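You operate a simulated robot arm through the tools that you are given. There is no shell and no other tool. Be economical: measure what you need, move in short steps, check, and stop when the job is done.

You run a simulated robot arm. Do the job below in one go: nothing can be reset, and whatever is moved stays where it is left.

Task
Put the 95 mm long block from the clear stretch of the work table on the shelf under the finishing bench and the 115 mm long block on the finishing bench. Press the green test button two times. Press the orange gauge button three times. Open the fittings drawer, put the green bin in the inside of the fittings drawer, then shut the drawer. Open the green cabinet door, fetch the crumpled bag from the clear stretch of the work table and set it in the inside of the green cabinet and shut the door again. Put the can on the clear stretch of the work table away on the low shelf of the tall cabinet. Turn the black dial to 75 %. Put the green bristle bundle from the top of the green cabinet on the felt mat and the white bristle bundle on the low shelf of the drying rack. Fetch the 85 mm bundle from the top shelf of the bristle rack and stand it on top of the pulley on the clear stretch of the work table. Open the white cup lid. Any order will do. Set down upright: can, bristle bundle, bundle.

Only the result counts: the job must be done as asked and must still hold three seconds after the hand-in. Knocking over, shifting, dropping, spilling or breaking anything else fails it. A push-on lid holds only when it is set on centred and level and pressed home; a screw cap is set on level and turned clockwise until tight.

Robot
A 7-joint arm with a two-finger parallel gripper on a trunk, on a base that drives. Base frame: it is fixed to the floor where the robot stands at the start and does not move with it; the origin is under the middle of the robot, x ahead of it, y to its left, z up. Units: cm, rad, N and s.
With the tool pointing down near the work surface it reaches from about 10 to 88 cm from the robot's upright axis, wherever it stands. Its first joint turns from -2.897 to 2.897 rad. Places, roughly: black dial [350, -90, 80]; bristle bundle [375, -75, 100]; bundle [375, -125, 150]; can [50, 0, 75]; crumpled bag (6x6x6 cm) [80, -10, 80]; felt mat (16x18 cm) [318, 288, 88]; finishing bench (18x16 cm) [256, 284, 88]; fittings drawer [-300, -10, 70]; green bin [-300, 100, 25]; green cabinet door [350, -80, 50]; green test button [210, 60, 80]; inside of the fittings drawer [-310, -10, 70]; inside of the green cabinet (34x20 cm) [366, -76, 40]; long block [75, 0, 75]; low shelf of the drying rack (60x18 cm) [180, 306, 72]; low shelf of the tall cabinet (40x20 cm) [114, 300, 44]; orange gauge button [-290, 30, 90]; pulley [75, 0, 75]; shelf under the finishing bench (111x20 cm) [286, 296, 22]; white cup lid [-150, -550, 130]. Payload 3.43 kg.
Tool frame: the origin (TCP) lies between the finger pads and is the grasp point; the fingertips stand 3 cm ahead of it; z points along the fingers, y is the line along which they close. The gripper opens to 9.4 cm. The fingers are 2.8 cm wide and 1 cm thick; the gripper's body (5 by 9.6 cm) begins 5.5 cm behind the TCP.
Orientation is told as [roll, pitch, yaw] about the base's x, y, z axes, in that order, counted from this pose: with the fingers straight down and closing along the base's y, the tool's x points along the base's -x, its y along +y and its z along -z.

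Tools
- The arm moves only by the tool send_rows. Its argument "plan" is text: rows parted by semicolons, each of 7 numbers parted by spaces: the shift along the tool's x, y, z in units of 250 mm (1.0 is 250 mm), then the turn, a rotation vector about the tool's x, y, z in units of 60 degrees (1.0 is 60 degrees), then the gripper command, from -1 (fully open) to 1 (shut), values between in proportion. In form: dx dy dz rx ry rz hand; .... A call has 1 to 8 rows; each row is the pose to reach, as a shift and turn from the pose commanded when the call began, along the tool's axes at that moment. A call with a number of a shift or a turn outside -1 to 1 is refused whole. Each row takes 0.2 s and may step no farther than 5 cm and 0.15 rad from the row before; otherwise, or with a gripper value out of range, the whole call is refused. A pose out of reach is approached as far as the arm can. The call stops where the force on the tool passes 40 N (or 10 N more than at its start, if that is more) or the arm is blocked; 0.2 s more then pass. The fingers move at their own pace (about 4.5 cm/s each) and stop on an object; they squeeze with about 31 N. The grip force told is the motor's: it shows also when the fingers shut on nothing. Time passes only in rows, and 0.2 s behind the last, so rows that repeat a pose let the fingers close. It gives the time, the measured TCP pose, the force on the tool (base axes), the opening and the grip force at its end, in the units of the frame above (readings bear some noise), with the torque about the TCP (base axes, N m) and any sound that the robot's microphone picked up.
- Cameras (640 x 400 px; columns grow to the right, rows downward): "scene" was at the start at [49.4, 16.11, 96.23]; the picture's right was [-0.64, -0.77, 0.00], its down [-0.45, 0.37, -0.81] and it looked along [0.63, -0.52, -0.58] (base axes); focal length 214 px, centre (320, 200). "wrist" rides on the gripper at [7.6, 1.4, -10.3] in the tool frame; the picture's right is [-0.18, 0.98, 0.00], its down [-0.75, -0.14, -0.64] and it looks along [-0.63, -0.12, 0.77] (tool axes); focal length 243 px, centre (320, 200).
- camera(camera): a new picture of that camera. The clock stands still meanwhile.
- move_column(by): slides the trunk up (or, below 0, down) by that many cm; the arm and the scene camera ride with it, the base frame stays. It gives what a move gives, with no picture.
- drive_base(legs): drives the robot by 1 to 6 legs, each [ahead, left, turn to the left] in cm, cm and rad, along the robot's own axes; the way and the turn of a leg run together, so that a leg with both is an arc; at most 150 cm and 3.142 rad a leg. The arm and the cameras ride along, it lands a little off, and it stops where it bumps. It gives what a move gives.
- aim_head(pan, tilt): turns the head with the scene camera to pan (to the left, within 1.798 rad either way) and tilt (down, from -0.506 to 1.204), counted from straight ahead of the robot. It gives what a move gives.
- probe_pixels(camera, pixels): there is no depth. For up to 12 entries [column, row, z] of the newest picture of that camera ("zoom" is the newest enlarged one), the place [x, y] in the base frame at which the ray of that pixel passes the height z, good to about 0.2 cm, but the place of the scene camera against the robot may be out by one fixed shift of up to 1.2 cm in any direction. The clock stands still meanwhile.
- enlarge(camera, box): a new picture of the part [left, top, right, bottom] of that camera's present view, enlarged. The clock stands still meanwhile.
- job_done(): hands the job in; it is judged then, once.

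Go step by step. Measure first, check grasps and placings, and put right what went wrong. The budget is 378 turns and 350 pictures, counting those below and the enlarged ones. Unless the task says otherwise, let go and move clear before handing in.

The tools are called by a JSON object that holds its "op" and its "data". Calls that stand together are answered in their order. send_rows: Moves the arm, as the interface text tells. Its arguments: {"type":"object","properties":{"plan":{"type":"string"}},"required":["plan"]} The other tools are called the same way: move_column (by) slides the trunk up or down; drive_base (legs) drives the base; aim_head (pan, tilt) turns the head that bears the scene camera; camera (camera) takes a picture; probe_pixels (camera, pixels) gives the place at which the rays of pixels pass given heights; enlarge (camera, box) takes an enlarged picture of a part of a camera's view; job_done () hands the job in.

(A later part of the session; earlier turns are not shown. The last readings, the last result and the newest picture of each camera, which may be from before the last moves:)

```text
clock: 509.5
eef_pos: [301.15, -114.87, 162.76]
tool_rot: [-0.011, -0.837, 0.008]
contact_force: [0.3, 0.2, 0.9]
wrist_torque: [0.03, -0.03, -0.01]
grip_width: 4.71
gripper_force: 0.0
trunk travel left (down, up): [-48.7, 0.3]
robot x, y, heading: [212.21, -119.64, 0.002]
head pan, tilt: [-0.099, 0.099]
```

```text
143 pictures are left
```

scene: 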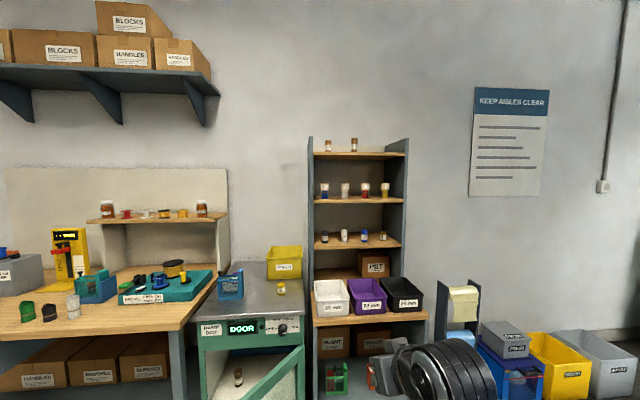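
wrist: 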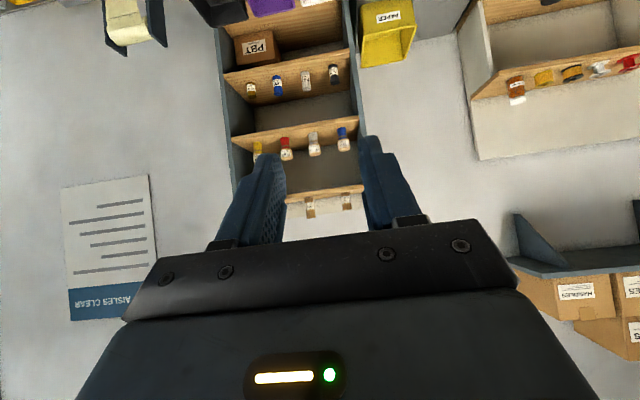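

In the wrist view the 85 mm one is at (310,205). I probe its base.

{"op": "probe_pixels", "data": {"camera": "wrist", "pixels": [[310, 195, 155], [310, 195, 157], [346, 193, 155], [310, 217, 163], [310, 217, 165], [285, 195, 156], [363, 188, 156]]}}

{"op": "enlarge", "data": {"camera": "wrist", "box": [270, 170, 380, 240]}}

{"op": "probe_pixels", "data": {"camera": "scene", "pixels": [[354, 152, 156], [354, 152, 157], [328, 152, 157], [318, 155, 156], [402, 157, 156]]}}

```text
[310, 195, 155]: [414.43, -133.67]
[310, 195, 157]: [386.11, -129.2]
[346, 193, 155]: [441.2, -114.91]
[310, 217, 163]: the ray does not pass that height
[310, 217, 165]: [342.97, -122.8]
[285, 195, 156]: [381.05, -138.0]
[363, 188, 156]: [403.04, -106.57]
```

```text
5.71 times, centred on (325, 205) of wrist
```

zoom: 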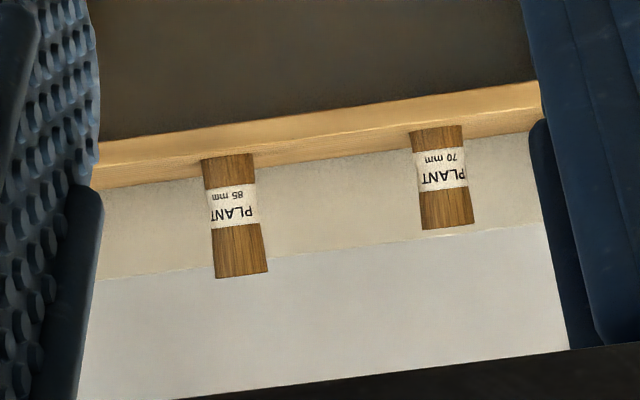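

```text
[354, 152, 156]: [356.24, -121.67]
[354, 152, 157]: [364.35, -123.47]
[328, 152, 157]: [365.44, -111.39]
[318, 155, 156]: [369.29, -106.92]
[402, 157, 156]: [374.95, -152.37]
```

It reads 85 mm. Base ≈(372,−126,158). I drive ahead 45 and right 11, and re-measure.

{"op": "drive_base", "data": {"legs": [[45, -11, 0]]}}

{"op": "camera", "data": {"camera": "wrist"}}

{"op": "aim_head", "data": {"pan": -0.3, "tilt": 0.5}}

{"op": "camera", "data": {"camera": "scene"}}

```text
clock: 512.3
eef_pos: [345.89, -125.87, 162.99]
tool_rot: [-0.006, -0.841, -0.002]
contact_force: [-0.5, -0.9, -0.1]
wrist_torque: [-0.01, 0.0, 0.02]
grip_width: 4.71
gripper_force: 0.0
trunk travel left (down, up): [-48.7, 0.3]
robot x, y, heading: [257.08, -129.82, 0.001]
head pan, tilt: [-0.099, 0.099]
```

```text
141 pictures are left
```

wrist: 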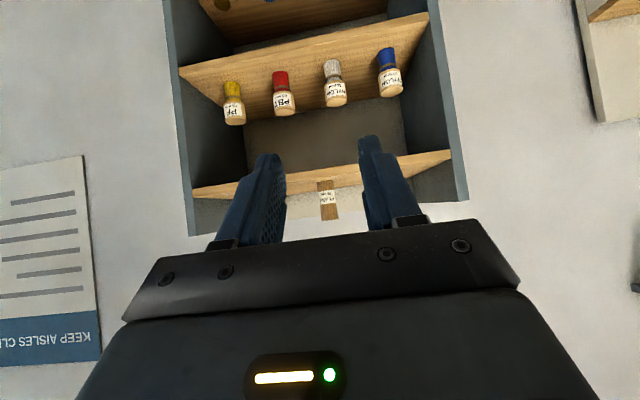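

```text
clock: 513.1
eef_pos: [345.82, -126.4, 162.83]
tool_rot: [-0.004, -0.84, -0.006]
contact_force: [-0.4, 0.5, 0.4]
wrist_torque: [-0.01, 0.01, 0.03]
grip_width: 4.72
gripper_force: 0.1
trunk travel left (down, up): [-48.7, 0.3]
robot x, y, heading: [257.58, -129.95, 0.007]
head pan, tilt: [-0.3, 0.499]
```

```text
140 pictures are left
```

scene: 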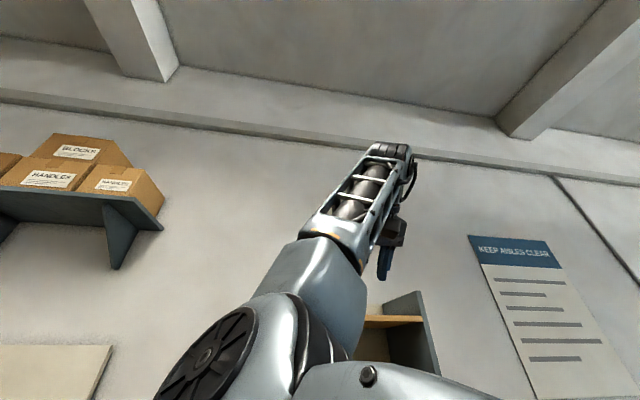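

The bundle is now at (328,200) between the fingers' directions. The scene view looks oddly upward; I re-aim the head and probe.

{"op": "probe_pixels", "data": {"camera": "wrist", "pixels": [[325, 183, 157], [325, 183, 158], [325, 183, 159], [331, 219, 166], [320, 170, 157], [320, 170, 158]]}}

{"op": "aim_head", "data": {"pan": -0.1, "tilt": 0.3}}

{"op": "camera", "data": {"camera": "scene"}}

```text
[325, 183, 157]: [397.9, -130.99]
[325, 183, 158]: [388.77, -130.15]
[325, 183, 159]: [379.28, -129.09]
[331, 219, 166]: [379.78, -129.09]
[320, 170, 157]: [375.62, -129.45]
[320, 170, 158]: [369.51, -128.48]
```

```text
clock: 513.9
eef_pos: [345.91, -126.32, 162.79]
tool_rot: [-0.006, -0.839, -0.005]
contact_force: [0.3, -0.7, -0.2]
wrist_torque: [-0.01, 0.05, -0.01]
grip_width: 4.69
gripper_force: 0.1
trunk travel left (down, up): [-48.7, 0.3]
robot x, y, heading: [257.19, -129.71, 0.003]
head pan, tilt: [-0.099, 0.3]
```

```text
139 pictures are left
```

scene: 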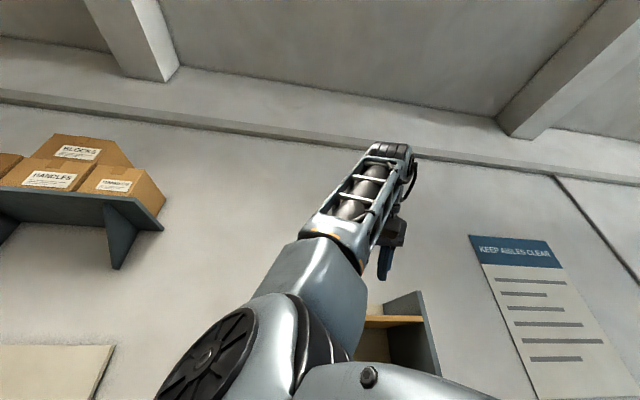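

The head seems to be held by the raised arm; I rely on the wrist camera. Bundle ≈(377,−129), shelf ≈159. I raise 1.5 cm, shift −2.5 in y, and drive ahead 18.

{"op": "send_rows", "data": {"plan": "-0.045 -0.05 -0.04 0 0 0 0; -0.045 -0.1 -0.04 0 0 0 0; -0.045 -0.1 -0.04 0 0 0 0"}}

{"op": "drive_base", "data": {"legs": [[18, 0, 0]]}}

{"op": "camera", "data": {"camera": "wrist"}}

```text
clock: 514.7
eef_pos: [345.94, -128.68, 164.16]
tool_rot: [-0.007, -0.837, -0.002]
contact_force: [0.7, 0.3, 0.0]
wrist_torque: [-0.01, 0.0, 0.01]
grip_width: 4.71
gripper_force: 0.0
trunk travel left (down, up): [-48.7, 0.3]
robot x, y, heading: [256.82, -129.79, 0.005]
head pan, tilt: [-0.099, 0.3]
```

```text
clock: 516.2
eef_pos: [363.81, -128.56, 164.42]
tool_rot: [-0.005, -0.839, -0.002]
contact_force: [0.5, 0.2, -0.3]
wrist_torque: [0.03, 0.02, -0.01]
grip_width: 4.71
gripper_force: 0.1
trunk travel left (down, up): [-48.7, 0.3]
robot x, y, heading: [275.3, -129.93, 0.002]
head pan, tilt: [-0.099, 0.3]
```

```text
138 pictures are left
```

wrist: 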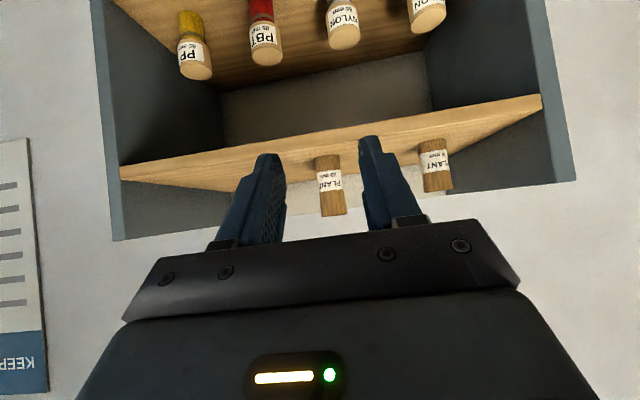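

{"op": "probe_pixels", "data": {"camera": "wrist", "pixels": [[327, 157, 157], [327, 157, 158], [327, 157, 159], [327, 157, 160], [333, 214, 166], [333, 214, 167], [313, 170, 160], [343, 170, 160]]}}

```text
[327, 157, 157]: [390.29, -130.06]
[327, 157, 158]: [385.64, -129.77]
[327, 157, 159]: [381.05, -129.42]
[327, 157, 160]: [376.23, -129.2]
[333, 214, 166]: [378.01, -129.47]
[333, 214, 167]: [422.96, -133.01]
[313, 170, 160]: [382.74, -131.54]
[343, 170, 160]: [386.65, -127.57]
```

Triangulated: bundle at (382.8,−129.5), base 158.6, top 166. I open to 6 cm, shift slightly and drive ahead 18.5.

{"op": "send_rows", "data": {"plan": "0 -0.03 0 0 0 0 -0.3; 0 -0.03 0 0 0 0 -0.3; 0 -0.03 0 0 0 0 -0.3"}}

{"op": "drive_base", "data": {"legs": [[14, 0, 0]]}}

{"op": "camera", "data": {"camera": "wrist"}}

```text
clock: 517.0
eef_pos: [363.83, -129.48, 164.25]
tool_rot: [-0.006, -0.837, -0.003]
contact_force: [0.2, -0.8, -0.4]
wrist_torque: [-0.02, 0.01, 0.02]
grip_width: 6.11
gripper_force: 0.0
trunk travel left (down, up): [-48.7, 0.3]
robot x, y, heading: [275.16, -129.75, 0.005]
head pan, tilt: [-0.099, 0.3]
```

```text
clock: 518.3
eef_pos: [377.68, -129.37, 164.38]
tool_rot: [-0.007, -0.84, -0.006]
contact_force: [0.1, -0.1, 0.7]
wrist_torque: [0.0, -0.02, 0.01]
grip_width: 6.13
gripper_force: 0.1
trunk travel left (down, up): [-48.7, 0.3]
robot x, y, heading: [288.7, -130.04, 0.008]
head pan, tilt: [-0.099, 0.3]
```

```text
137 pictures are left
```

wrist: 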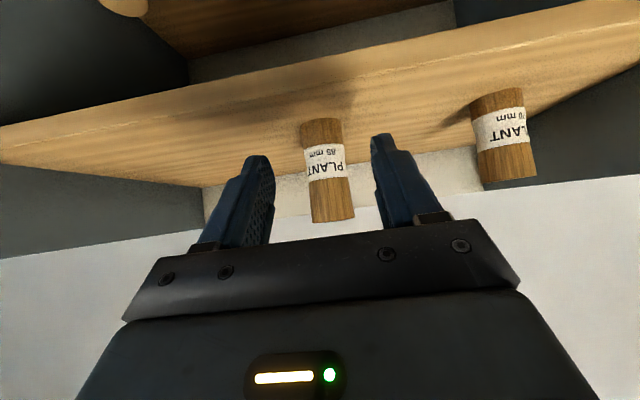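

{"op": "send_rows", "data": {"plan": "-0.04 -0.004 0.06 0 0 0 -0.3; -0.08 -0.004 0.13 0 0 0 -0.3; -0.106 -0.004 0.19 0 0 0 -0.3; -0.106 -0.004 0.19 0 0 0 -0.3"}}

{"op": "camera", "data": {"camera": "wrist"}}

```text
clock: 519.3
eef_pos: [383.06, -129.5, 163.07]
tool_rot: [-0.007, -0.838, -0.005]
contact_force: [0.3, 0.1, -0.9]
wrist_torque: [0.01, 0.0, -0.02]
grip_width: 6.11
gripper_force: 0.0
trunk travel left (down, up): [-48.7, 0.3]
robot x, y, heading: [288.82, -130.01, 0.008]
head pan, tilt: [-0.099, 0.3]
```

```text
136 pictures are left
```

wrist: 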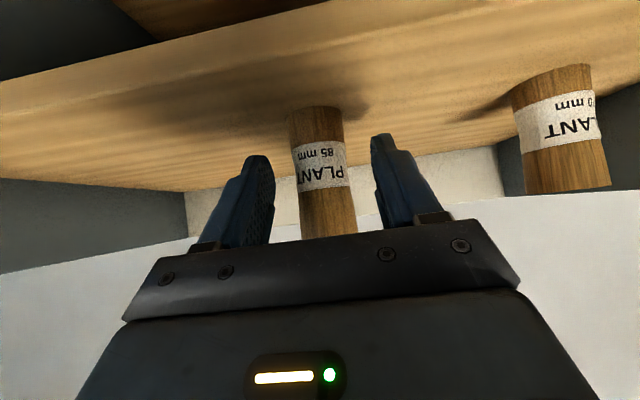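

{"op": "send_rows", "data": {"plan": "-0.024 0 0.027 0 0 0 -0.3; -0.048 0 0.054 0 0 0 -0.3; -0.048 0 0.054 0 0 0 1; -0.048 0 0.054 0 0 0 1; -0.048 0 0.054 0 0 0 1; -0.048 0 0.054 0 0 0 1; -0.048 0 0.054 0 0 0 1"}}

{"op": "camera", "data": {"camera": "wrist"}}

```text
clock: 520.9
eef_pos: [384.7, -129.59, 163.15]
tool_rot: [-0.007, -0.84, -0.005]
contact_force: [0.5, -0.4, 0.4]
wrist_torque: [0.05, 0.0, 0.0]
grip_width: 3.68
gripper_force: 30.8
trunk travel left (down, up): [-48.7, 0.3]
robot x, y, heading: [288.85, -129.39, 0.006]
head pan, tilt: [-0.099, 0.3]
```

```text
135 pictures are left
```

wrist: 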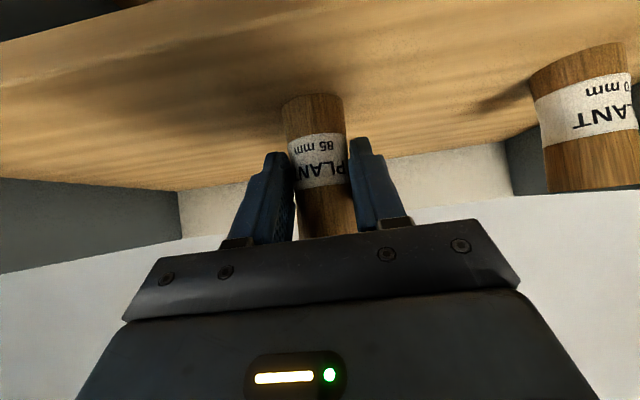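

Gripped (3.7 cm). Lift 5 cm, back away, then lower the arm to a travel pose.

{"op": "send_rows", "data": {"plan": "-0.05 0 -0.045 0 0 0 1; -0.1 0 -0.09 0 0 0 1; -0.149 0 -0.133 0 0 0 1; -0.149 0 -0.133 0 0 0 1"}}

{"op": "drive_base", "data": {"legs": [[-45, 0, 0]]}}

{"op": "camera", "data": {"camera": "wrist"}}

{"op": "send_rows", "data": {"plan": "0.142 0 0.125 0 0 0 1; 0.284 0 0.25 0 0 0 1; 0.427 0 0.375 0 0 0 1; 0.57 0 0.5 0 0 0 1; 0.712 0 0.625 0 0 0 1; 0.855 0 0.754 0 0 0 1; 0.855 0 0.754 0 0 0 1"}}

{"op": "aim_head", "data": {"pan": 0.0, "tilt": 0.6}}

{"op": "camera", "data": {"camera": "scene"}}

```text
clock: 521.9
eef_pos: [384.93, -129.68, 168.01]
tool_rot: [-0.005, -0.84, -0.005]
contact_force: [-0.9, -0.4, -0.7]
wrist_torque: [0.01, 0.0, 0.03]
grip_width: 3.65
gripper_force: 30.4
trunk travel left (down, up): [-48.7, 0.3]
robot x, y, heading: [288.96, -129.85, 0.005]
head pan, tilt: [-0.099, 0.3]
```

```text
clock: 524.6
eef_pos: [340.38, -130.08, 167.94]
tool_rot: [-0.006, -0.838, -0.008]
contact_force: [-0.1, -0.4, -0.7]
wrist_torque: [-0.01, -0.02, 0.01]
grip_width: 3.68
gripper_force: 30.8
trunk travel left (down, up): [-48.7, 0.3]
robot x, y, heading: [244.43, -130.11, 0.001]
head pan, tilt: [-0.099, 0.3]
```

```text
134 pictures are left
```

wrist: 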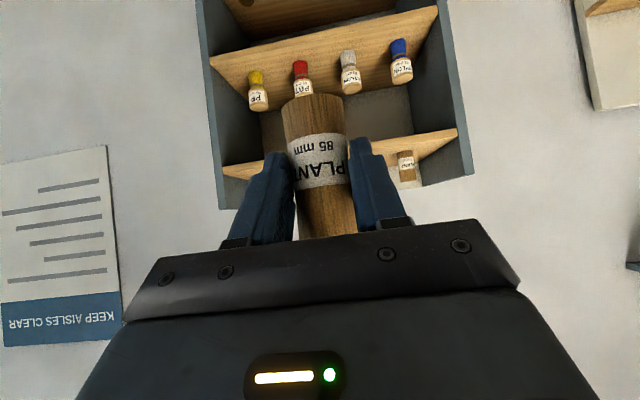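

```text
clock: 526.2
eef_pos: [340.16, -129.8, 139.21]
tool_rot: [-0.007, -0.839, -0.006]
contact_force: [-0.2, 0.3, 0.8]
wrist_torque: [-0.02, 0.03, 0.01]
grip_width: 3.68
gripper_force: 30.6
trunk travel left (down, up): [-48.7, 0.3]
robot x, y, heading: [244.22, -130.47, -0.0]
head pan, tilt: [-0.099, 0.3]
```

```text
clock: 527.0
eef_pos: [340.1, -130.09, 139.25]
tool_rot: [-0.007, -0.84, -0.006]
contact_force: [-0.2, -0.8, -0.7]
wrist_torque: [0.0, 0.01, 0.03]
grip_width: 3.67
gripper_force: 30.9
trunk travel left (down, up): [-48.7, 0.3]
robot x, y, heading: [244.65, -129.8, 0.005]
head pan, tilt: [0.0, 0.6]
```

```text
133 pictures are left
```

scene: 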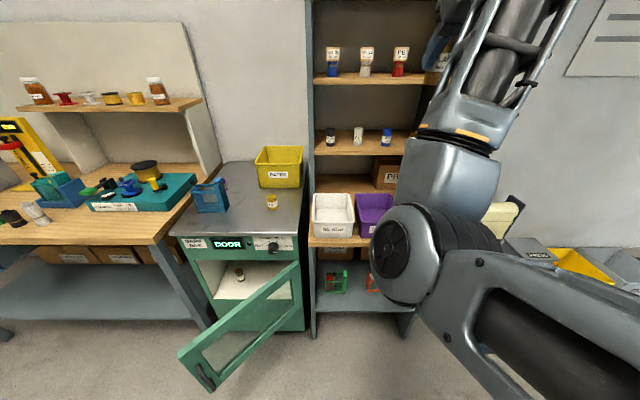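

Head is fine again, the bundle is upright in the grip. I retract the arm 18 cm, then drive to the table's right side.

{"op": "send_rows", "data": {"plan": "0.12 0 -0.134 0 0 0 1; 0.24 0 -0.268 0 0 0 1; 0.36 0 -0.402 0 0 0 1; 0.48 0 -0.536 0 0 0 1; 0.48 0 -0.536 0 0 0 1"}}

{"op": "drive_base", "data": {"legs": [[0, 58, 0], [0, 0, 1.57], [0, 81, 0], [0, 81, 0]]}}

{"op": "aim_head", "data": {"pan": 0.0, "tilt": 0.9}}

{"op": "camera", "data": {"camera": "scene"}}

{"op": "camera", "data": {"camera": "wrist"}}

```text
clock: 528.2
eef_pos: [321.97, -131.15, 139.09]
tool_rot: [-0.016, -0.832, -0.029]
contact_force: [0.4, -0.3, -1.3]
wrist_torque: [0.0, 0.01, -0.01]
grip_width: 3.64
gripper_force: 30.7
trunk travel left (down, up): [-48.7, 0.3]
robot x, y, heading: [244.56, -130.39, 0.002]
head pan, tilt: [0.0, 0.6]
```

```text
clock: 543.2
eef_pos: [78.27, 1.01, 139.42]
tool_rot: [-0.004, -0.838, 1.581]
contact_force: [-0.4, 0.1, -0.3]
wrist_torque: [0.0, 0.0, 0.01]
grip_width: 3.63
gripper_force: 31.1
trunk travel left (down, up): [-48.7, 0.3]
robot x, y, heading: [80.9, -76.67, 1.613]
head pan, tilt: [0.0, 0.6]
```

```text
clock: 544.0
eef_pos: [78.39, 1.06, 139.53]
tool_rot: [-0.005, -0.839, 1.577]
contact_force: [0.1, 0.4, -0.6]
wrist_torque: [0.0, 0.03, -0.01]
grip_width: 3.67
gripper_force: 31.1
trunk travel left (down, up): [-48.7, 0.3]
robot x, y, heading: [80.21, -76.71, 1.616]
head pan, tilt: [0.0, 0.901]
```

```text
132 pictures are left
```

scene: 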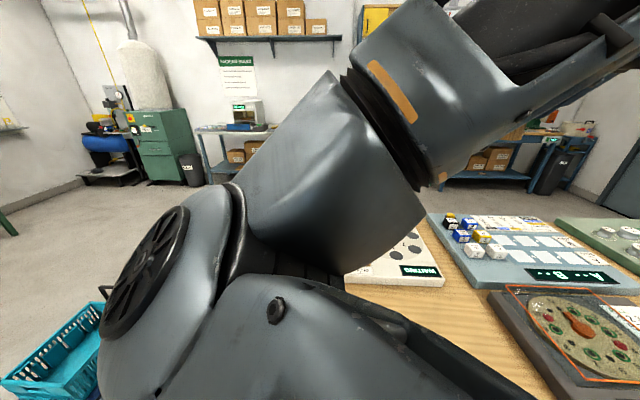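

```text
131 pictures are left
```

wrist: 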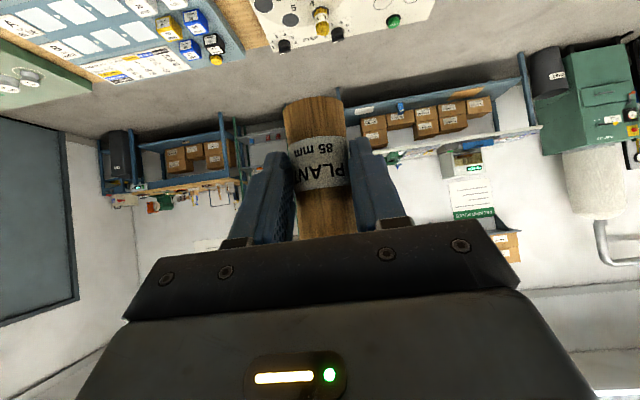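

I'm beside the table. I lower the trunk 35 cm (hand to z≈104).

{"op": "move_column", "data": {"by": -35}}

{"op": "camera", "data": {"camera": "scene"}}

{"op": "camera", "data": {"camera": "wrist"}}

```text
clock: 547.5
eef_pos: [78.37, 0.93, 104.42]
tool_rot: [-0.005, -0.84, 1.581]
contact_force: [-0.1, 0.0, -0.1]
wrist_torque: [0.01, 0.01, 0.03]
grip_width: 3.65
gripper_force: 30.7
trunk travel left (down, up): [-13.7, 35.3]
robot x, y, heading: [80.21, -77.0, 1.612]
head pan, tilt: [0.0, 0.901]
```

```text
130 pictures are left
```

scene: 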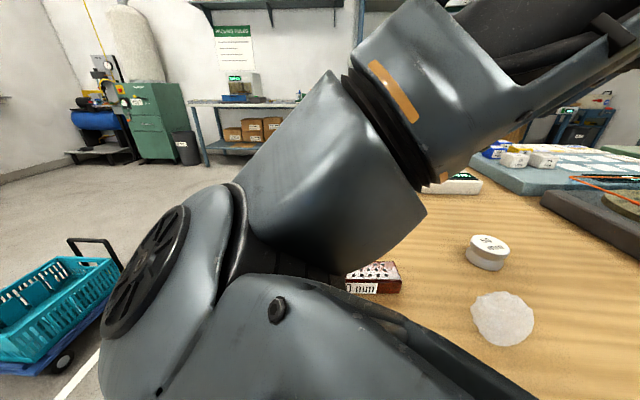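

```text
129 pictures are left
```

wrist: 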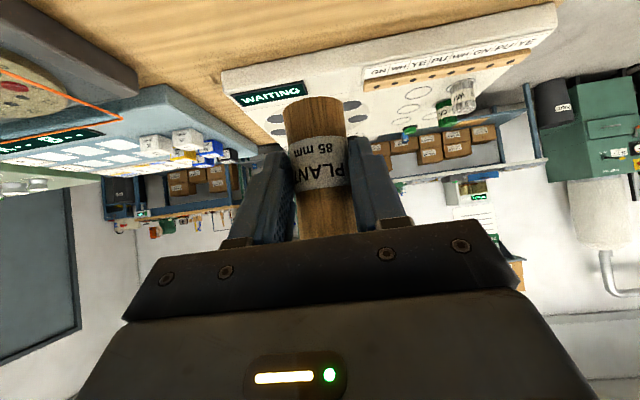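

Pulley at (487,245) in the scene. I move over it: x→82, y→1.4 (bundle axis is ≈1.2 ahead of TCP) and down to z≈91.

{"op": "probe_pixels", "data": {"camera": "scene", "pixels": [[489, 245, 83], [489, 245, 84], [503, 322, 82], [486, 270, 80]]}}

{"op": "send_rows", "data": {"plan": "0 -0.144 0 0 0 0 1; 0.1 -0.144 0.1 0 0 0 1; 0.2 -0.144 0.2 0 0 0 1; 0.3 -0.144 0.29 0 0 0 1; 0.385 -0.144 0.372 0 0 0 1; 0.385 -0.144 0.372 0 0 0 1"}}

{"op": "camera", "data": {"camera": "scene"}}

{"op": "camera", "data": {"camera": "wrist"}}

```text
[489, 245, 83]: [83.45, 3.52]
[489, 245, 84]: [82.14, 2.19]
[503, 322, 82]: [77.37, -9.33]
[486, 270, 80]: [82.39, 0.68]
```

```text
clock: 548.8
eef_pos: [81.18, 2.47, 98.25]
tool_rot: [0.256, -0.976, 1.367]
contact_force: [-0.1, 1.2, -0.8]
wrist_torque: [-0.03, 0.01, -0.01]
grip_width: 3.68
gripper_force: 30.9
trunk travel left (down, up): [-13.7, 35.3]
robot x, y, heading: [80.52, -76.34, 1.613]
head pan, tilt: [0.0, 0.901]
stopped in row 6: the arm was blocked; the commanded pose is now the measured one
```

```text
128 pictures are left
```

scene: 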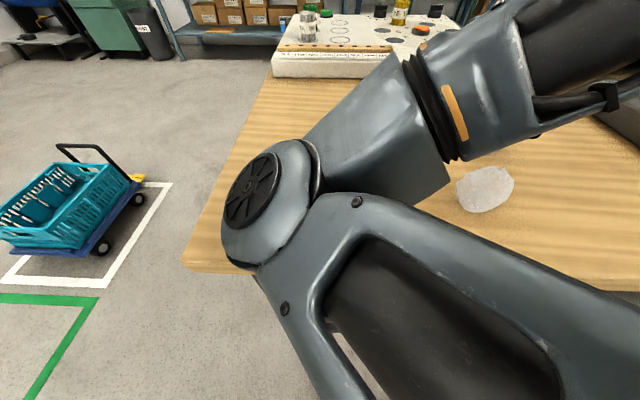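

```text
127 pictures are left
```

wrist: 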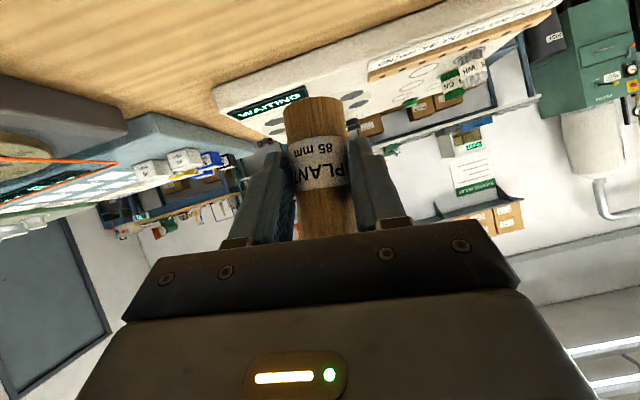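

The elbow is folded against the head and blocks. I raise the trunk for space, then lift/extend the arm and straighten it, to return the elbow to its earlier side.

{"op": "move_column", "data": {"by": 34}}

{"op": "send_rows", "data": {"plan": "-0.14 0.02 -0.02 0.017 0.036 -0.03 1; -0.28 0.04 -0.04 0.034 0.073 -0.06 1; -0.42 0.055 -0.05 0.052 0.11 -0.09 1; -0.53 0.066 -0.06 0.069 0.146 -0.121 1; -0.53 0.066 -0.06 0.069 0.146 -0.121 1"}}

{"op": "camera", "data": {"camera": "scene"}}

```text
clock: 552.1
eef_pos: [80.89, 2.94, 131.3]
tool_rot: [0.23, -0.962, 1.388]
contact_force: [0.2, -1.5, -1.3]
wrist_torque: [-0.02, 0.01, -0.01]
grip_width: 3.64
gripper_force: 31.0
trunk travel left (down, up): [-47.7, 1.3]
robot x, y, heading: [80.51, -76.33, 1.613]
head pan, tilt: [0.0, 0.901]
```

```text
clock: 553.3
eef_pos: [80.97, 9.06, 143.29]
tool_rot: [-0.018, -0.824, 1.616]
contact_force: [0.4, -0.5, -0.6]
wrist_torque: [0.0, -0.01, -0.02]
grip_width: 3.63
gripper_force: 30.7
trunk travel left (down, up): [-47.7, 1.3]
robot x, y, heading: [80.91, -76.6, 1.613]
head pan, tilt: [0.0, 0.901]
```

```text
126 pictures are left
```

scene: 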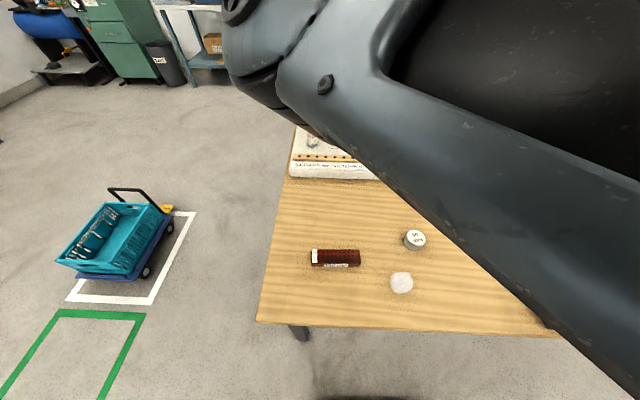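

The elbow is free but on the wrong side. I retrace: extend, go up, then come down at full extension.

{"op": "send_rows", "data": {"plan": "-0.09 0 0.098 0 0 0 1; -0.18 0 0.196 0 0 0 1; -0.272 0 0.294 0 0 0 1; -0.377 0 0.14 0 0 0 1; -0.482 0 -0.01 0 0 0 1; -0.587 0 -0.16 0 0 0 1; -0.692 0 -0.312 0 0 0 1; -0.692 0 -0.312 0 0 0 1"}}

{"op": "camera", "data": {"camera": "scene"}}

{"op": "send_rows", "data": {"plan": "0.135 0 0.125 0 0 0 1; 0.27 0 0.25 0 0 0 1; 0.405 0 0.375 0 0 0 1; 0.54 0 0.5 0 0 0 1; 0.675 0 0.625 0 0 0 1; 0.81 0 0.75 0 0 0 1; 0.81 0 0.75 0 0 0 1"}}

{"op": "camera", "data": {"camera": "scene"}}

```text
clock: 555.1
eef_pos: [80.26, 14.71, 161.48]
tool_rot: [-0.019, -0.822, 1.617]
contact_force: [0.5, 0.4, -0.6]
wrist_torque: [0.01, 0.0, -0.01]
grip_width: 3.66
gripper_force: 31.0
trunk travel left (down, up): [-47.7, 1.3]
robot x, y, heading: [80.43, -76.61, 1.613]
head pan, tilt: [0.0, 0.901]
```

```text
125 pictures are left
```

scene: 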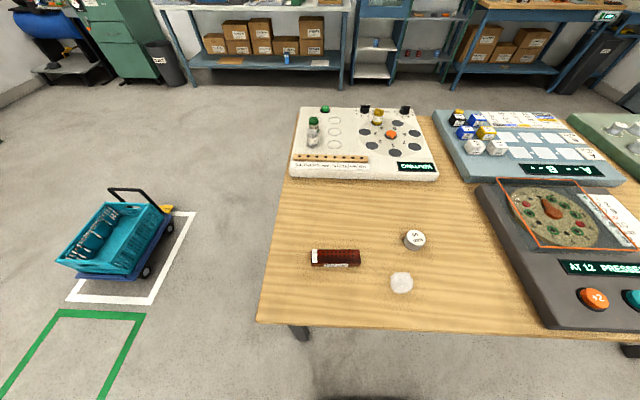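

```text
clock: 556.7
eef_pos: [80.64, 14.74, 133.66]
tool_rot: [-0.02, -0.824, 1.617]
contact_force: [-0.3, -0.5, -0.3]
wrist_torque: [-0.04, 0.0, 0.0]
grip_width: 3.66
gripper_force: 30.8
trunk travel left (down, up): [-47.7, 1.3]
robot x, y, heading: [80.52, -76.51, 1.613]
head pan, tilt: [0.0, 0.901]
```

```text
124 pictures are left
```

scene: 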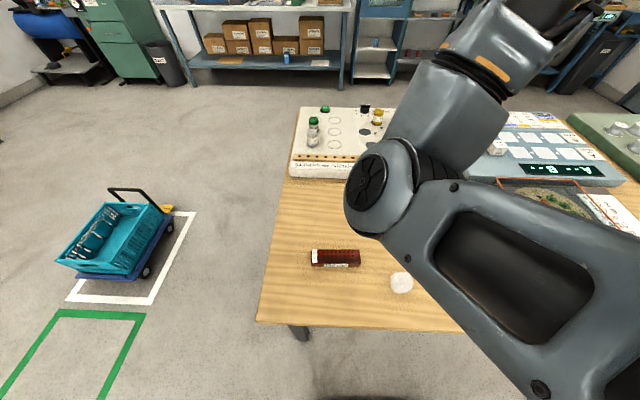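

Continue lowering at this extension.

{"op": "send_rows", "data": {"plan": "0.135 0 0.125 0 0 0 1; 0.27 0 0.25 0 0 0 1; 0.405 0 0.375 0 0 0 1; 0.54 0 0.5 0 0 0 1; 0.675 0 0.625 0 0 0 1; 0.81 0 0.75 0 0 0 1; 0.81 0 0.75 0 0 0 1"}}

{"op": "camera", "data": {"camera": "scene"}}

```text
clock: 558.3
eef_pos: [81.13, 15.11, 106.22]
tool_rot: [-0.019, -0.824, 1.615]
contact_force: [-0.1, -1.2, -0.1]
wrist_torque: [-0.01, -0.02, -0.01]
grip_width: 3.65
gripper_force: 31.3
trunk travel left (down, up): [-47.7, 1.3]
robot x, y, heading: [80.23, -76.39, 1.617]
head pan, tilt: [0.0, 0.901]
```

```text
123 pictures are left
```

scene: 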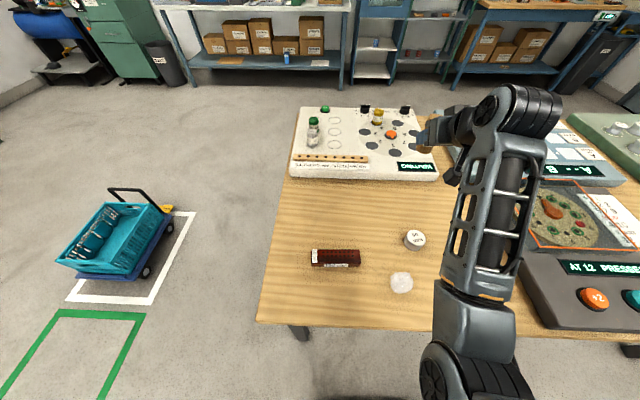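

The arm is back in its good posture. I raise the hand 8 cm, retract 5.5, lower the trunk 16, then back the base so the bundle comes over the pulley.

{"op": "send_rows", "data": {"plan": "-0.117 0 -0.108 0 0 0 1; -0.235 0 -0.217 0 0 0 1; -0.16 0 -0.3 0 0 0 1; -0.086 0 -0.378 0 0 0 1; -0.086 0 -0.378 0 0 0 1"}}

{"op": "move_column", "data": {"by": -14}}

{"op": "drive_base", "data": {"legs": [[-8, 0, 0]]}}

{"op": "camera", "data": {"camera": "scene"}}

{"op": "camera", "data": {"camera": "wrist"}}

```text
clock: 559.5
eef_pos: [81.11, 9.35, 114.22]
tool_rot: [-0.018, -0.826, 1.616]
contact_force: [0.5, 0.3, -1.1]
wrist_torque: [-0.01, 0.03, 0.02]
grip_width: 3.63
gripper_force: 31.0
trunk travel left (down, up): [-47.7, 1.3]
robot x, y, heading: [80.55, -76.62, 1.613]
head pan, tilt: [0.0, 0.901]
```

```text
clock: 561.2
eef_pos: [81.05, 9.46, 100.34]
tool_rot: [-0.02, -0.823, 1.618]
contact_force: [0.2, 0.6, -0.5]
wrist_torque: [-0.02, -0.01, 0.0]
grip_width: 3.67
gripper_force: 30.9
trunk travel left (down, up): [-33.7, 15.3]
robot x, y, heading: [80.72, -76.55, 1.613]
head pan, tilt: [0.0, 0.901]
```

```text
clock: 562.2
eef_pos: [81.43, 1.37, 100.35]
tool_rot: [-0.018, -0.824, 1.614]
contact_force: [-0.1, -0.5, -0.6]
wrist_torque: [0.0, 0.01, 0.01]
grip_width: 3.64
gripper_force: 30.5
trunk travel left (down, up): [-33.7, 15.3]
robot x, y, heading: [81.17, -84.86, 1.616]
head pan, tilt: [0.0, 0.901]
```

```text
122 pictures are left
```

scene: 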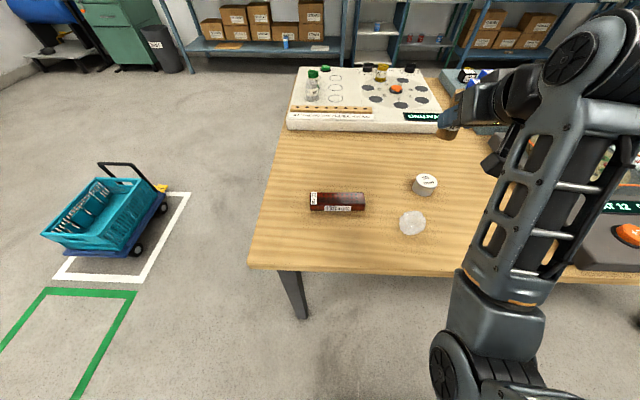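

```text
121 pictures are left
```

wrist: 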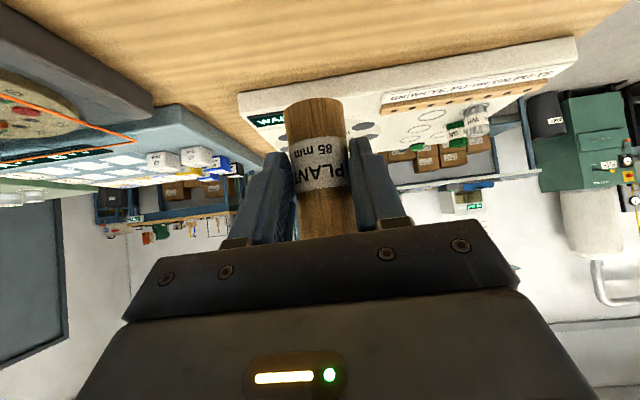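

I straighten slightly, shift +0.6 in x, and descend to TCP z≈91 (bundle base ≈86.5), then compare with the pulley.

{"op": "send_rows", "data": {"plan": "0.06 -0.012 0.06 -0.01 -0.015 0 1; 0.13 -0.024 0.12 -0.01 -0.015 0 1; 0.2 -0.024 0.19 -0.01 -0.015 0 1; 0.273 -0.024 0.253 -0.01 -0.015 0 1; 0.273 -0.024 0.253 -0.01 -0.015 0 1"}}

{"op": "enlarge", "data": {"camera": "scene", "box": [360, 100, 560, 240]}}

{"op": "camera", "data": {"camera": "wrist"}}

```text
clock: 563.4
eef_pos: [82.29, 1.26, 90.9]
tool_rot: [-0.009, -0.84, 1.614]
contact_force: [-0.3, 0.1, -0.5]
wrist_torque: [-0.05, -0.06, 0.01]
grip_width: 3.64
gripper_force: 31.6
trunk travel left (down, up): [-33.7, 15.3]
robot x, y, heading: [80.62, -84.6, 1.614]
head pan, tilt: [0.0, 0.901]
```

```text
2.86 times, centred on (460, 170) of scene
```

zoom: 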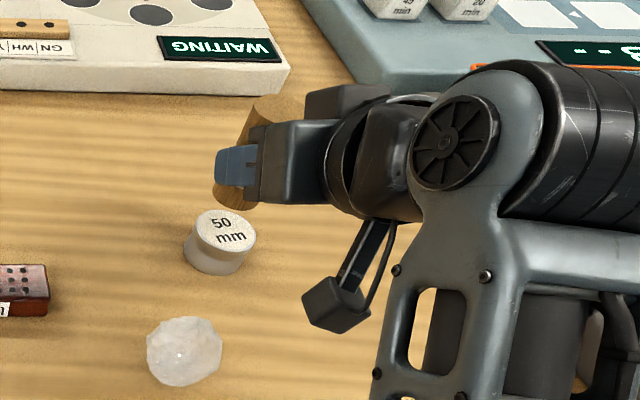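

```text
119 pictures are left
```

wrist: 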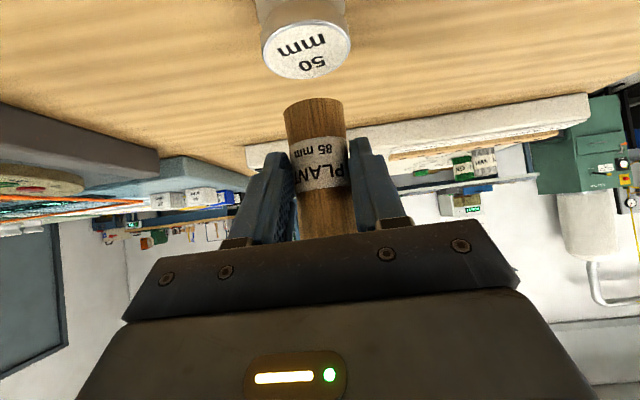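

{"op": "enlarge", "data": {"camera": "wrist", "box": [250, 0, 370, 120]}}

{"op": "enlarge", "data": {"camera": "wrist", "box": [250, 80, 390, 220]}}

```text
3.33 times, centred on (310, 60) of wrist
```

zoom: 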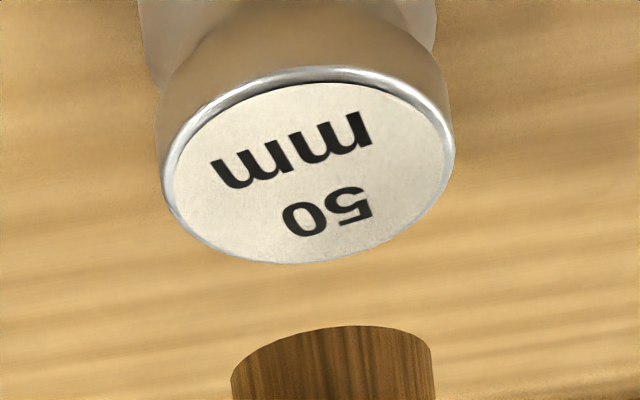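

```text
2.86 times, centred on (320, 150) of wrist
```

zoom: 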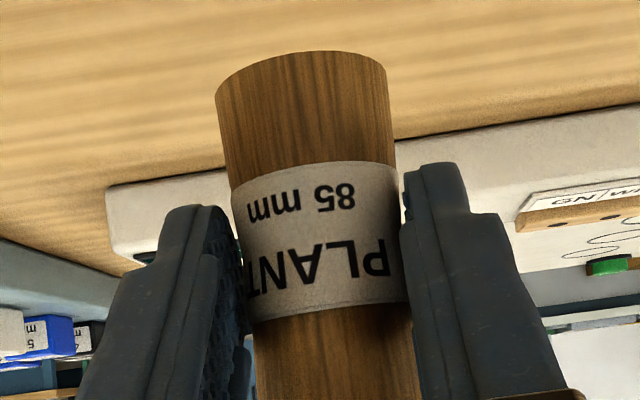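

{"op": "camera", "data": {"camera": "scene"}}

{"op": "enlarge", "data": {"camera": "scene", "box": [410, 120, 490, 200]}}

```text
116 pictures are left
```

scene: 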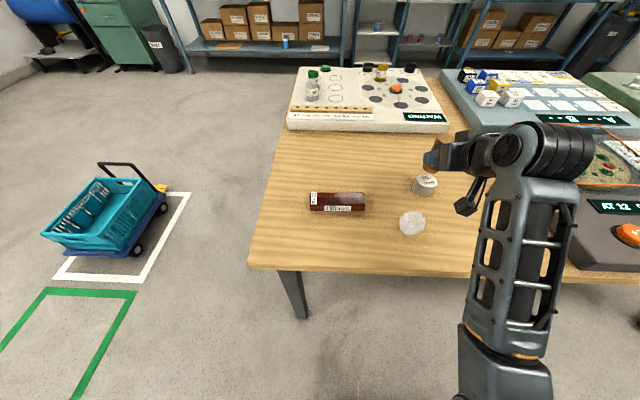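

```text
5.00 times, centred on (450, 160) of scene
```

zoom: 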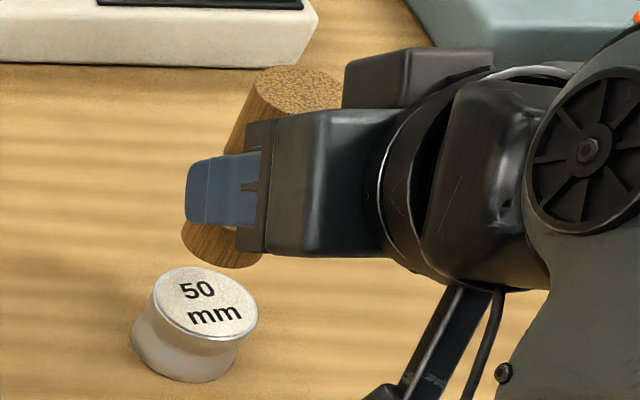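

{"op": "probe_pixels", "data": {"camera": "zoom", "pixels": [[223, 240, 86.4], [206, 303, 83.4], [222, 268, 86.4], [206, 340, 83.4], [200, 268, 83.4], [295, 90, 94], [152, 300, 83.4], [258, 310, 83.4]]}}

```text
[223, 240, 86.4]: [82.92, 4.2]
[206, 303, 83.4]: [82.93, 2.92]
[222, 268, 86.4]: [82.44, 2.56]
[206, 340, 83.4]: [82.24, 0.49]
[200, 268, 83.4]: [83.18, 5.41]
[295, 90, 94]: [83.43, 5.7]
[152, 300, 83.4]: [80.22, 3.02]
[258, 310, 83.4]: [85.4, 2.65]
```

Both views say the bundle axis is ≈1.35 cm beyond the pulley axis. I move back 1.35 and lower 2 cm, then check again.

{"op": "send_rows", "data": {"plan": "0.036 0 -0.04 0 0 0 1; 0.066 0 -0.014 0 0 0 1; 0.096 0 0.013 0 0 0 1; 0.096 0 0.013 0 0 0 1"}}

{"op": "enlarge", "data": {"camera": "scene", "box": [410, 120, 490, 200]}}

{"op": "enlarge", "data": {"camera": "wrist", "box": [240, 40, 380, 180]}}

```text
clock: 564.4
eef_pos: [82.12, -0.0, 88.88]
tool_rot: [-0.008, -0.839, 1.615]
contact_force: [0.5, -0.5, -1.5]
wrist_torque: [-0.03, -0.01, 0.0]
grip_width: 3.65
gripper_force: 31.6
trunk travel left (down, up): [-33.7, 15.3]
robot x, y, heading: [81.02, -84.43, 1.611]
head pan, tilt: [0.0, 0.901]
```

```text
5.00 times, centred on (450, 160) of scene
```

zoom: 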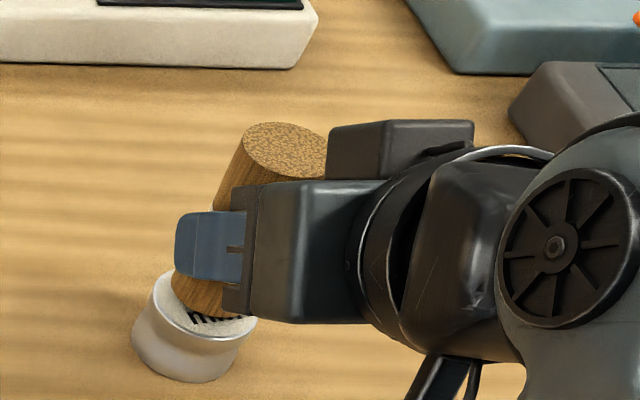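

```text
2.86 times, centred on (310, 110) of wrist
```

zoom: 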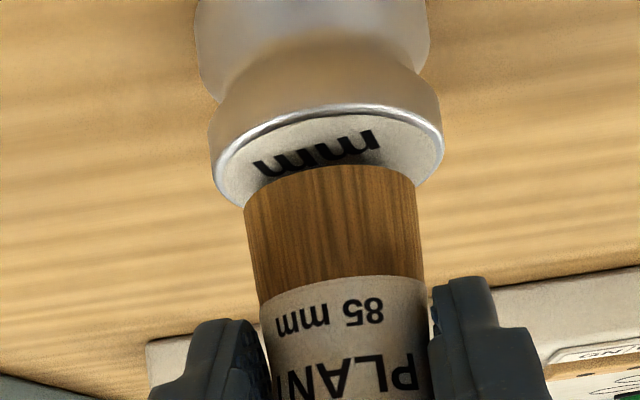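

Aligned nicely in both views. Lower in small steps to contact.

{"op": "send_rows", "data": {"plan": "0.009 0 0.008 0 0 0 1; 0.018 0 0.016 0 0 0 1; 0.027 0 0.024 0 0 0 1; 0.033 0 0.03 0 0 0 1"}}

{"op": "enlarge", "data": {"camera": "wrist", "box": [240, 40, 380, 180]}}

```text
clock: 565.4
eef_pos: [82.37, 0.1, 88.19]
tool_rot: [-0.01, -0.849, 1.617]
contact_force: [0.2, -1.3, 22.8]
wrist_torque: [0.39, 0.12, 0.01]
grip_width: 3.68
gripper_force: 31.8
trunk travel left (down, up): [-33.7, 15.3]
robot x, y, heading: [81.02, -84.79, 1.61]
head pan, tilt: [0.0, 0.901]
```

```text
2.86 times, centred on (310, 110) of wrist
```

zoom: 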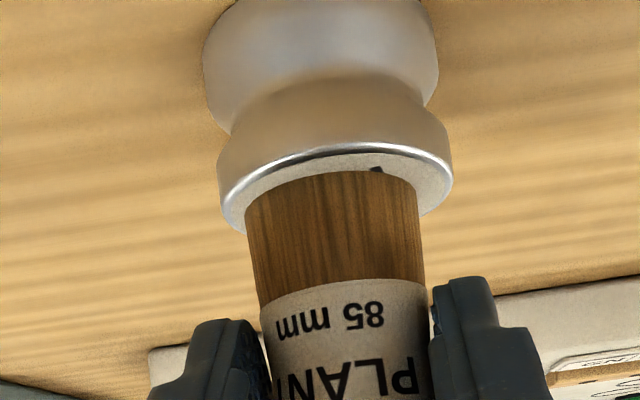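

Contact, well centred. Ease 0.2 cm, open gently, and withdraw along the tool axis.

{"op": "send_rows", "data": {"plan": "-0.007 0 -0.006 0 0 0 1; -0.007 0 -0.006 0 0 0 0.6; -0.007 0 -0.006 0 0 0 -0.1; -0.007 0 -0.006 0 0 0 -0.3; -0.007 0 -0.006 0 0 0 -0.3; -0.007 0 -0.006 0 0 0 -0.3"}}

{"op": "camera", "data": {"camera": "wrist"}}

```text
clock: 566.8
eef_pos: [82.41, 0.02, 87.98]
tool_rot: [-0.008, -0.84, 1.617]
contact_force: [0.0, -0.1, 0.6]
wrist_torque: [0.0, -0.01, -0.04]
grip_width: 6.1
gripper_force: 0.0
trunk travel left (down, up): [-33.7, 15.3]
robot x, y, heading: [81.15, -84.4, 1.613]
head pan, tilt: [0.0, 0.901]
```

```text
111 pictures are left
```

wrist: 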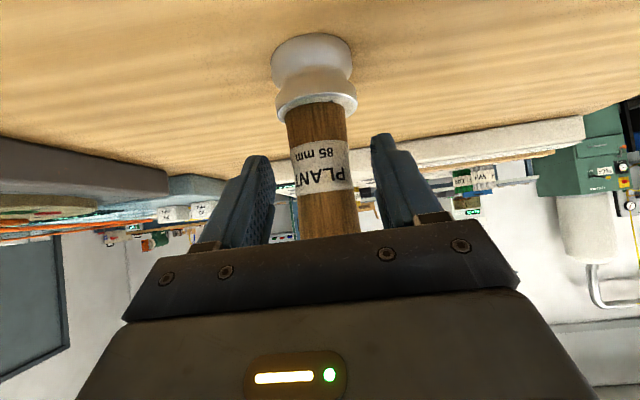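

It stands. I withdraw straight back along the tool axis, then view.

{"op": "send_rows", "data": {"plan": "0 0 -0.1 0 0 0 -0.3; 0 0 -0.25 0 0 0 -0.3; 0 0 -0.4 0 0 0 -0.3; 0 0 -0.55 0 0 0 -0.3; 0 0 -0.7 0 0 0 -0.3; 0 0 -0.7 0 0 0 -0.3"}}

{"op": "camera", "data": {"camera": "wrist"}}

{"op": "camera", "data": {"camera": "scene"}}

```text
clock: 568.2
eef_pos: [83.06, -11.03, 99.18]
tool_rot: [-0.009, -0.839, 1.614]
contact_force: [-0.2, -0.6, -0.5]
wrist_torque: [0.0, 0.01, 0.04]
grip_width: 6.13
gripper_force: 0.1
out of reach, approached as far as the arm can: row 5, 6
trunk travel left (down, up): [-33.7, 15.3]
robot x, y, heading: [80.77, -84.55, 1.612]
head pan, tilt: [0.0, 0.901]
```

```text
110 pictures are left
```

wrist: 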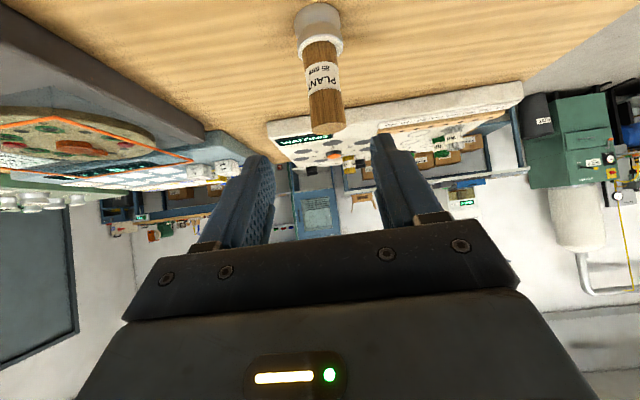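

```text
109 pictures are left
```

scene: 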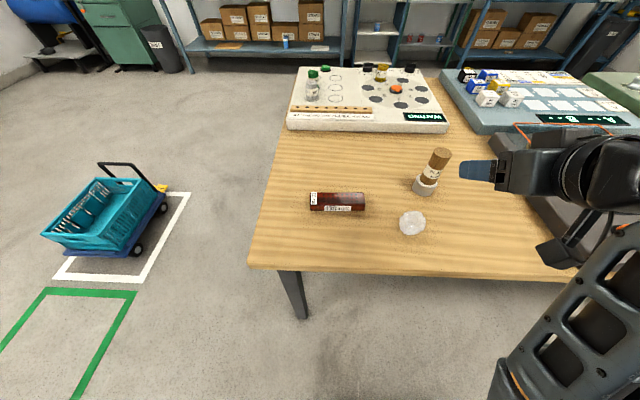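

The bundle stands on the pulley. Now the bag (411,222), ≈(76.3,−10): I shift the base back 12 and left 7, then extend the arm 12 forward.

{"op": "drive_base", "data": {"legs": [[-13, 7, -0.04]]}}

{"op": "send_rows", "data": {"plan": "-0.1 0 0.11 0 0 0 -1; -0.2 0 0.22 0 0 0 -1; -0.3 0 0.335 0 0 0 -1; -0.3 0 0.335 0 0 0 -1"}}

{"op": "camera", "data": {"camera": "wrist"}}

{"op": "camera", "data": {"camera": "scene"}}

```text
clock: 569.6
eef_pos: [79.49, -24.16, 99.12]
tool_rot: [-0.008, -0.838, 1.573]
contact_force: [0.3, 0.2, 0.7]
wrist_torque: [0.01, 0.01, 0.01]
grip_width: 6.11
gripper_force: 0.1
trunk travel left (down, up): [-33.7, 15.3]
robot x, y, heading: [74.05, -97.8, 1.57]
head pan, tilt: [0.0, 0.901]
```

```text
clock: 570.6
eef_pos: [79.57, -13.0, 99.33]
tool_rot: [-0.01, -0.84, 1.573]
contact_force: [0.1, -0.4, -0.2]
wrist_torque: [-0.02, 0.01, -0.02]
grip_width: 9.39
gripper_force: 0.0
trunk travel left (down, up): [-33.7, 15.3]
robot x, y, heading: [74.12, -97.53, 1.569]
head pan, tilt: [0.0, 0.901]
```

```text
108 pictures are left
```

wrist: 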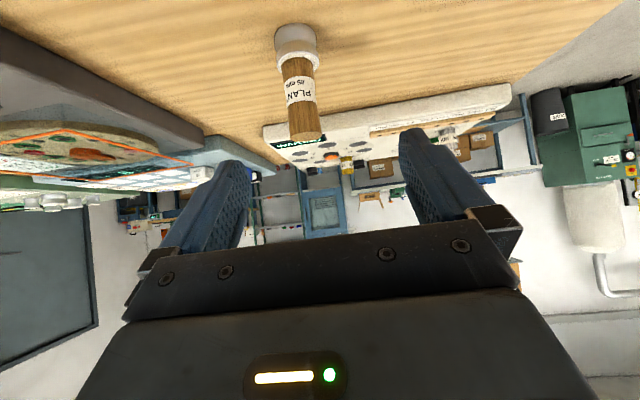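

```text
107 pictures are left
```

scene: 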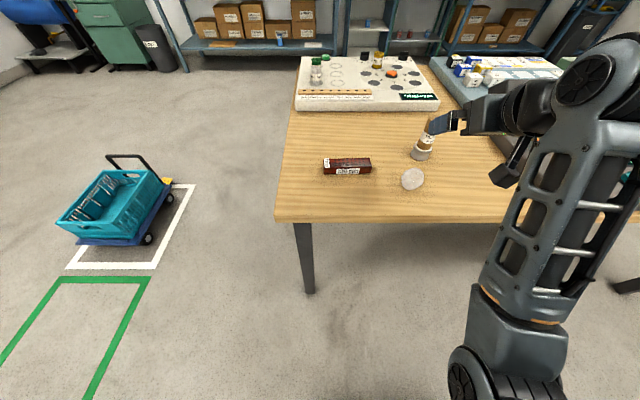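

Bag ≈(76.1,−10.4). I move over it and down to z≈92 and look.

{"op": "probe_pixels", "data": {"camera": "scene", "pixels": [[412, 180, 83], [412, 190, 80], [401, 178, 83], [424, 178, 83]]}}

{"op": "send_rows", "data": {"plan": "0 0.138 0 0 0 0 -1; 0.08 0.138 0.12 0 0 0 -1; 0.164 0.138 0.254 0 0 0 -1; 0.164 0.138 0.254 0 0 0 -1"}}

{"op": "camera", "data": {"camera": "wrist"}}

{"op": "camera", "data": {"camera": "scene"}}

```text
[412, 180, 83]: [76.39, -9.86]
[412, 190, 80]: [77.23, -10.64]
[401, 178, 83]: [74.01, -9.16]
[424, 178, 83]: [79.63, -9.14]
```

```text
clock: 571.6
eef_pos: [76.29, -11.09, 91.85]
tool_rot: [-0.01, -0.84, 1.573]
contact_force: [-1.0, 0.4, 0.7]
wrist_torque: [0.01, 0.03, 0.02]
grip_width: 9.39
gripper_force: 0.1
trunk travel left (down, up): [-33.7, 15.3]
robot x, y, heading: [74.24, -97.31, 1.572]
head pan, tilt: [0.0, 0.901]
```

```text
106 pictures are left
```

wrist: 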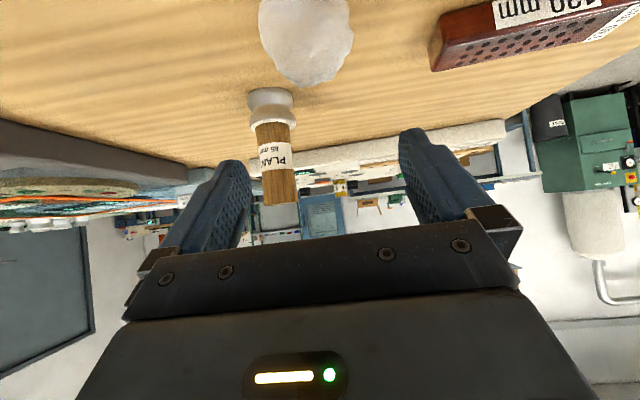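

```text
105 pictures are left
```

scene: 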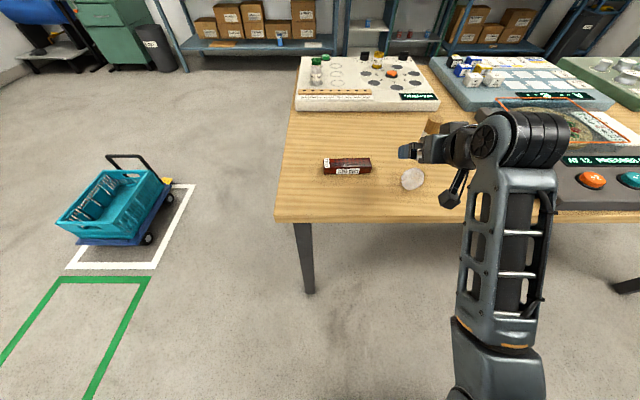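

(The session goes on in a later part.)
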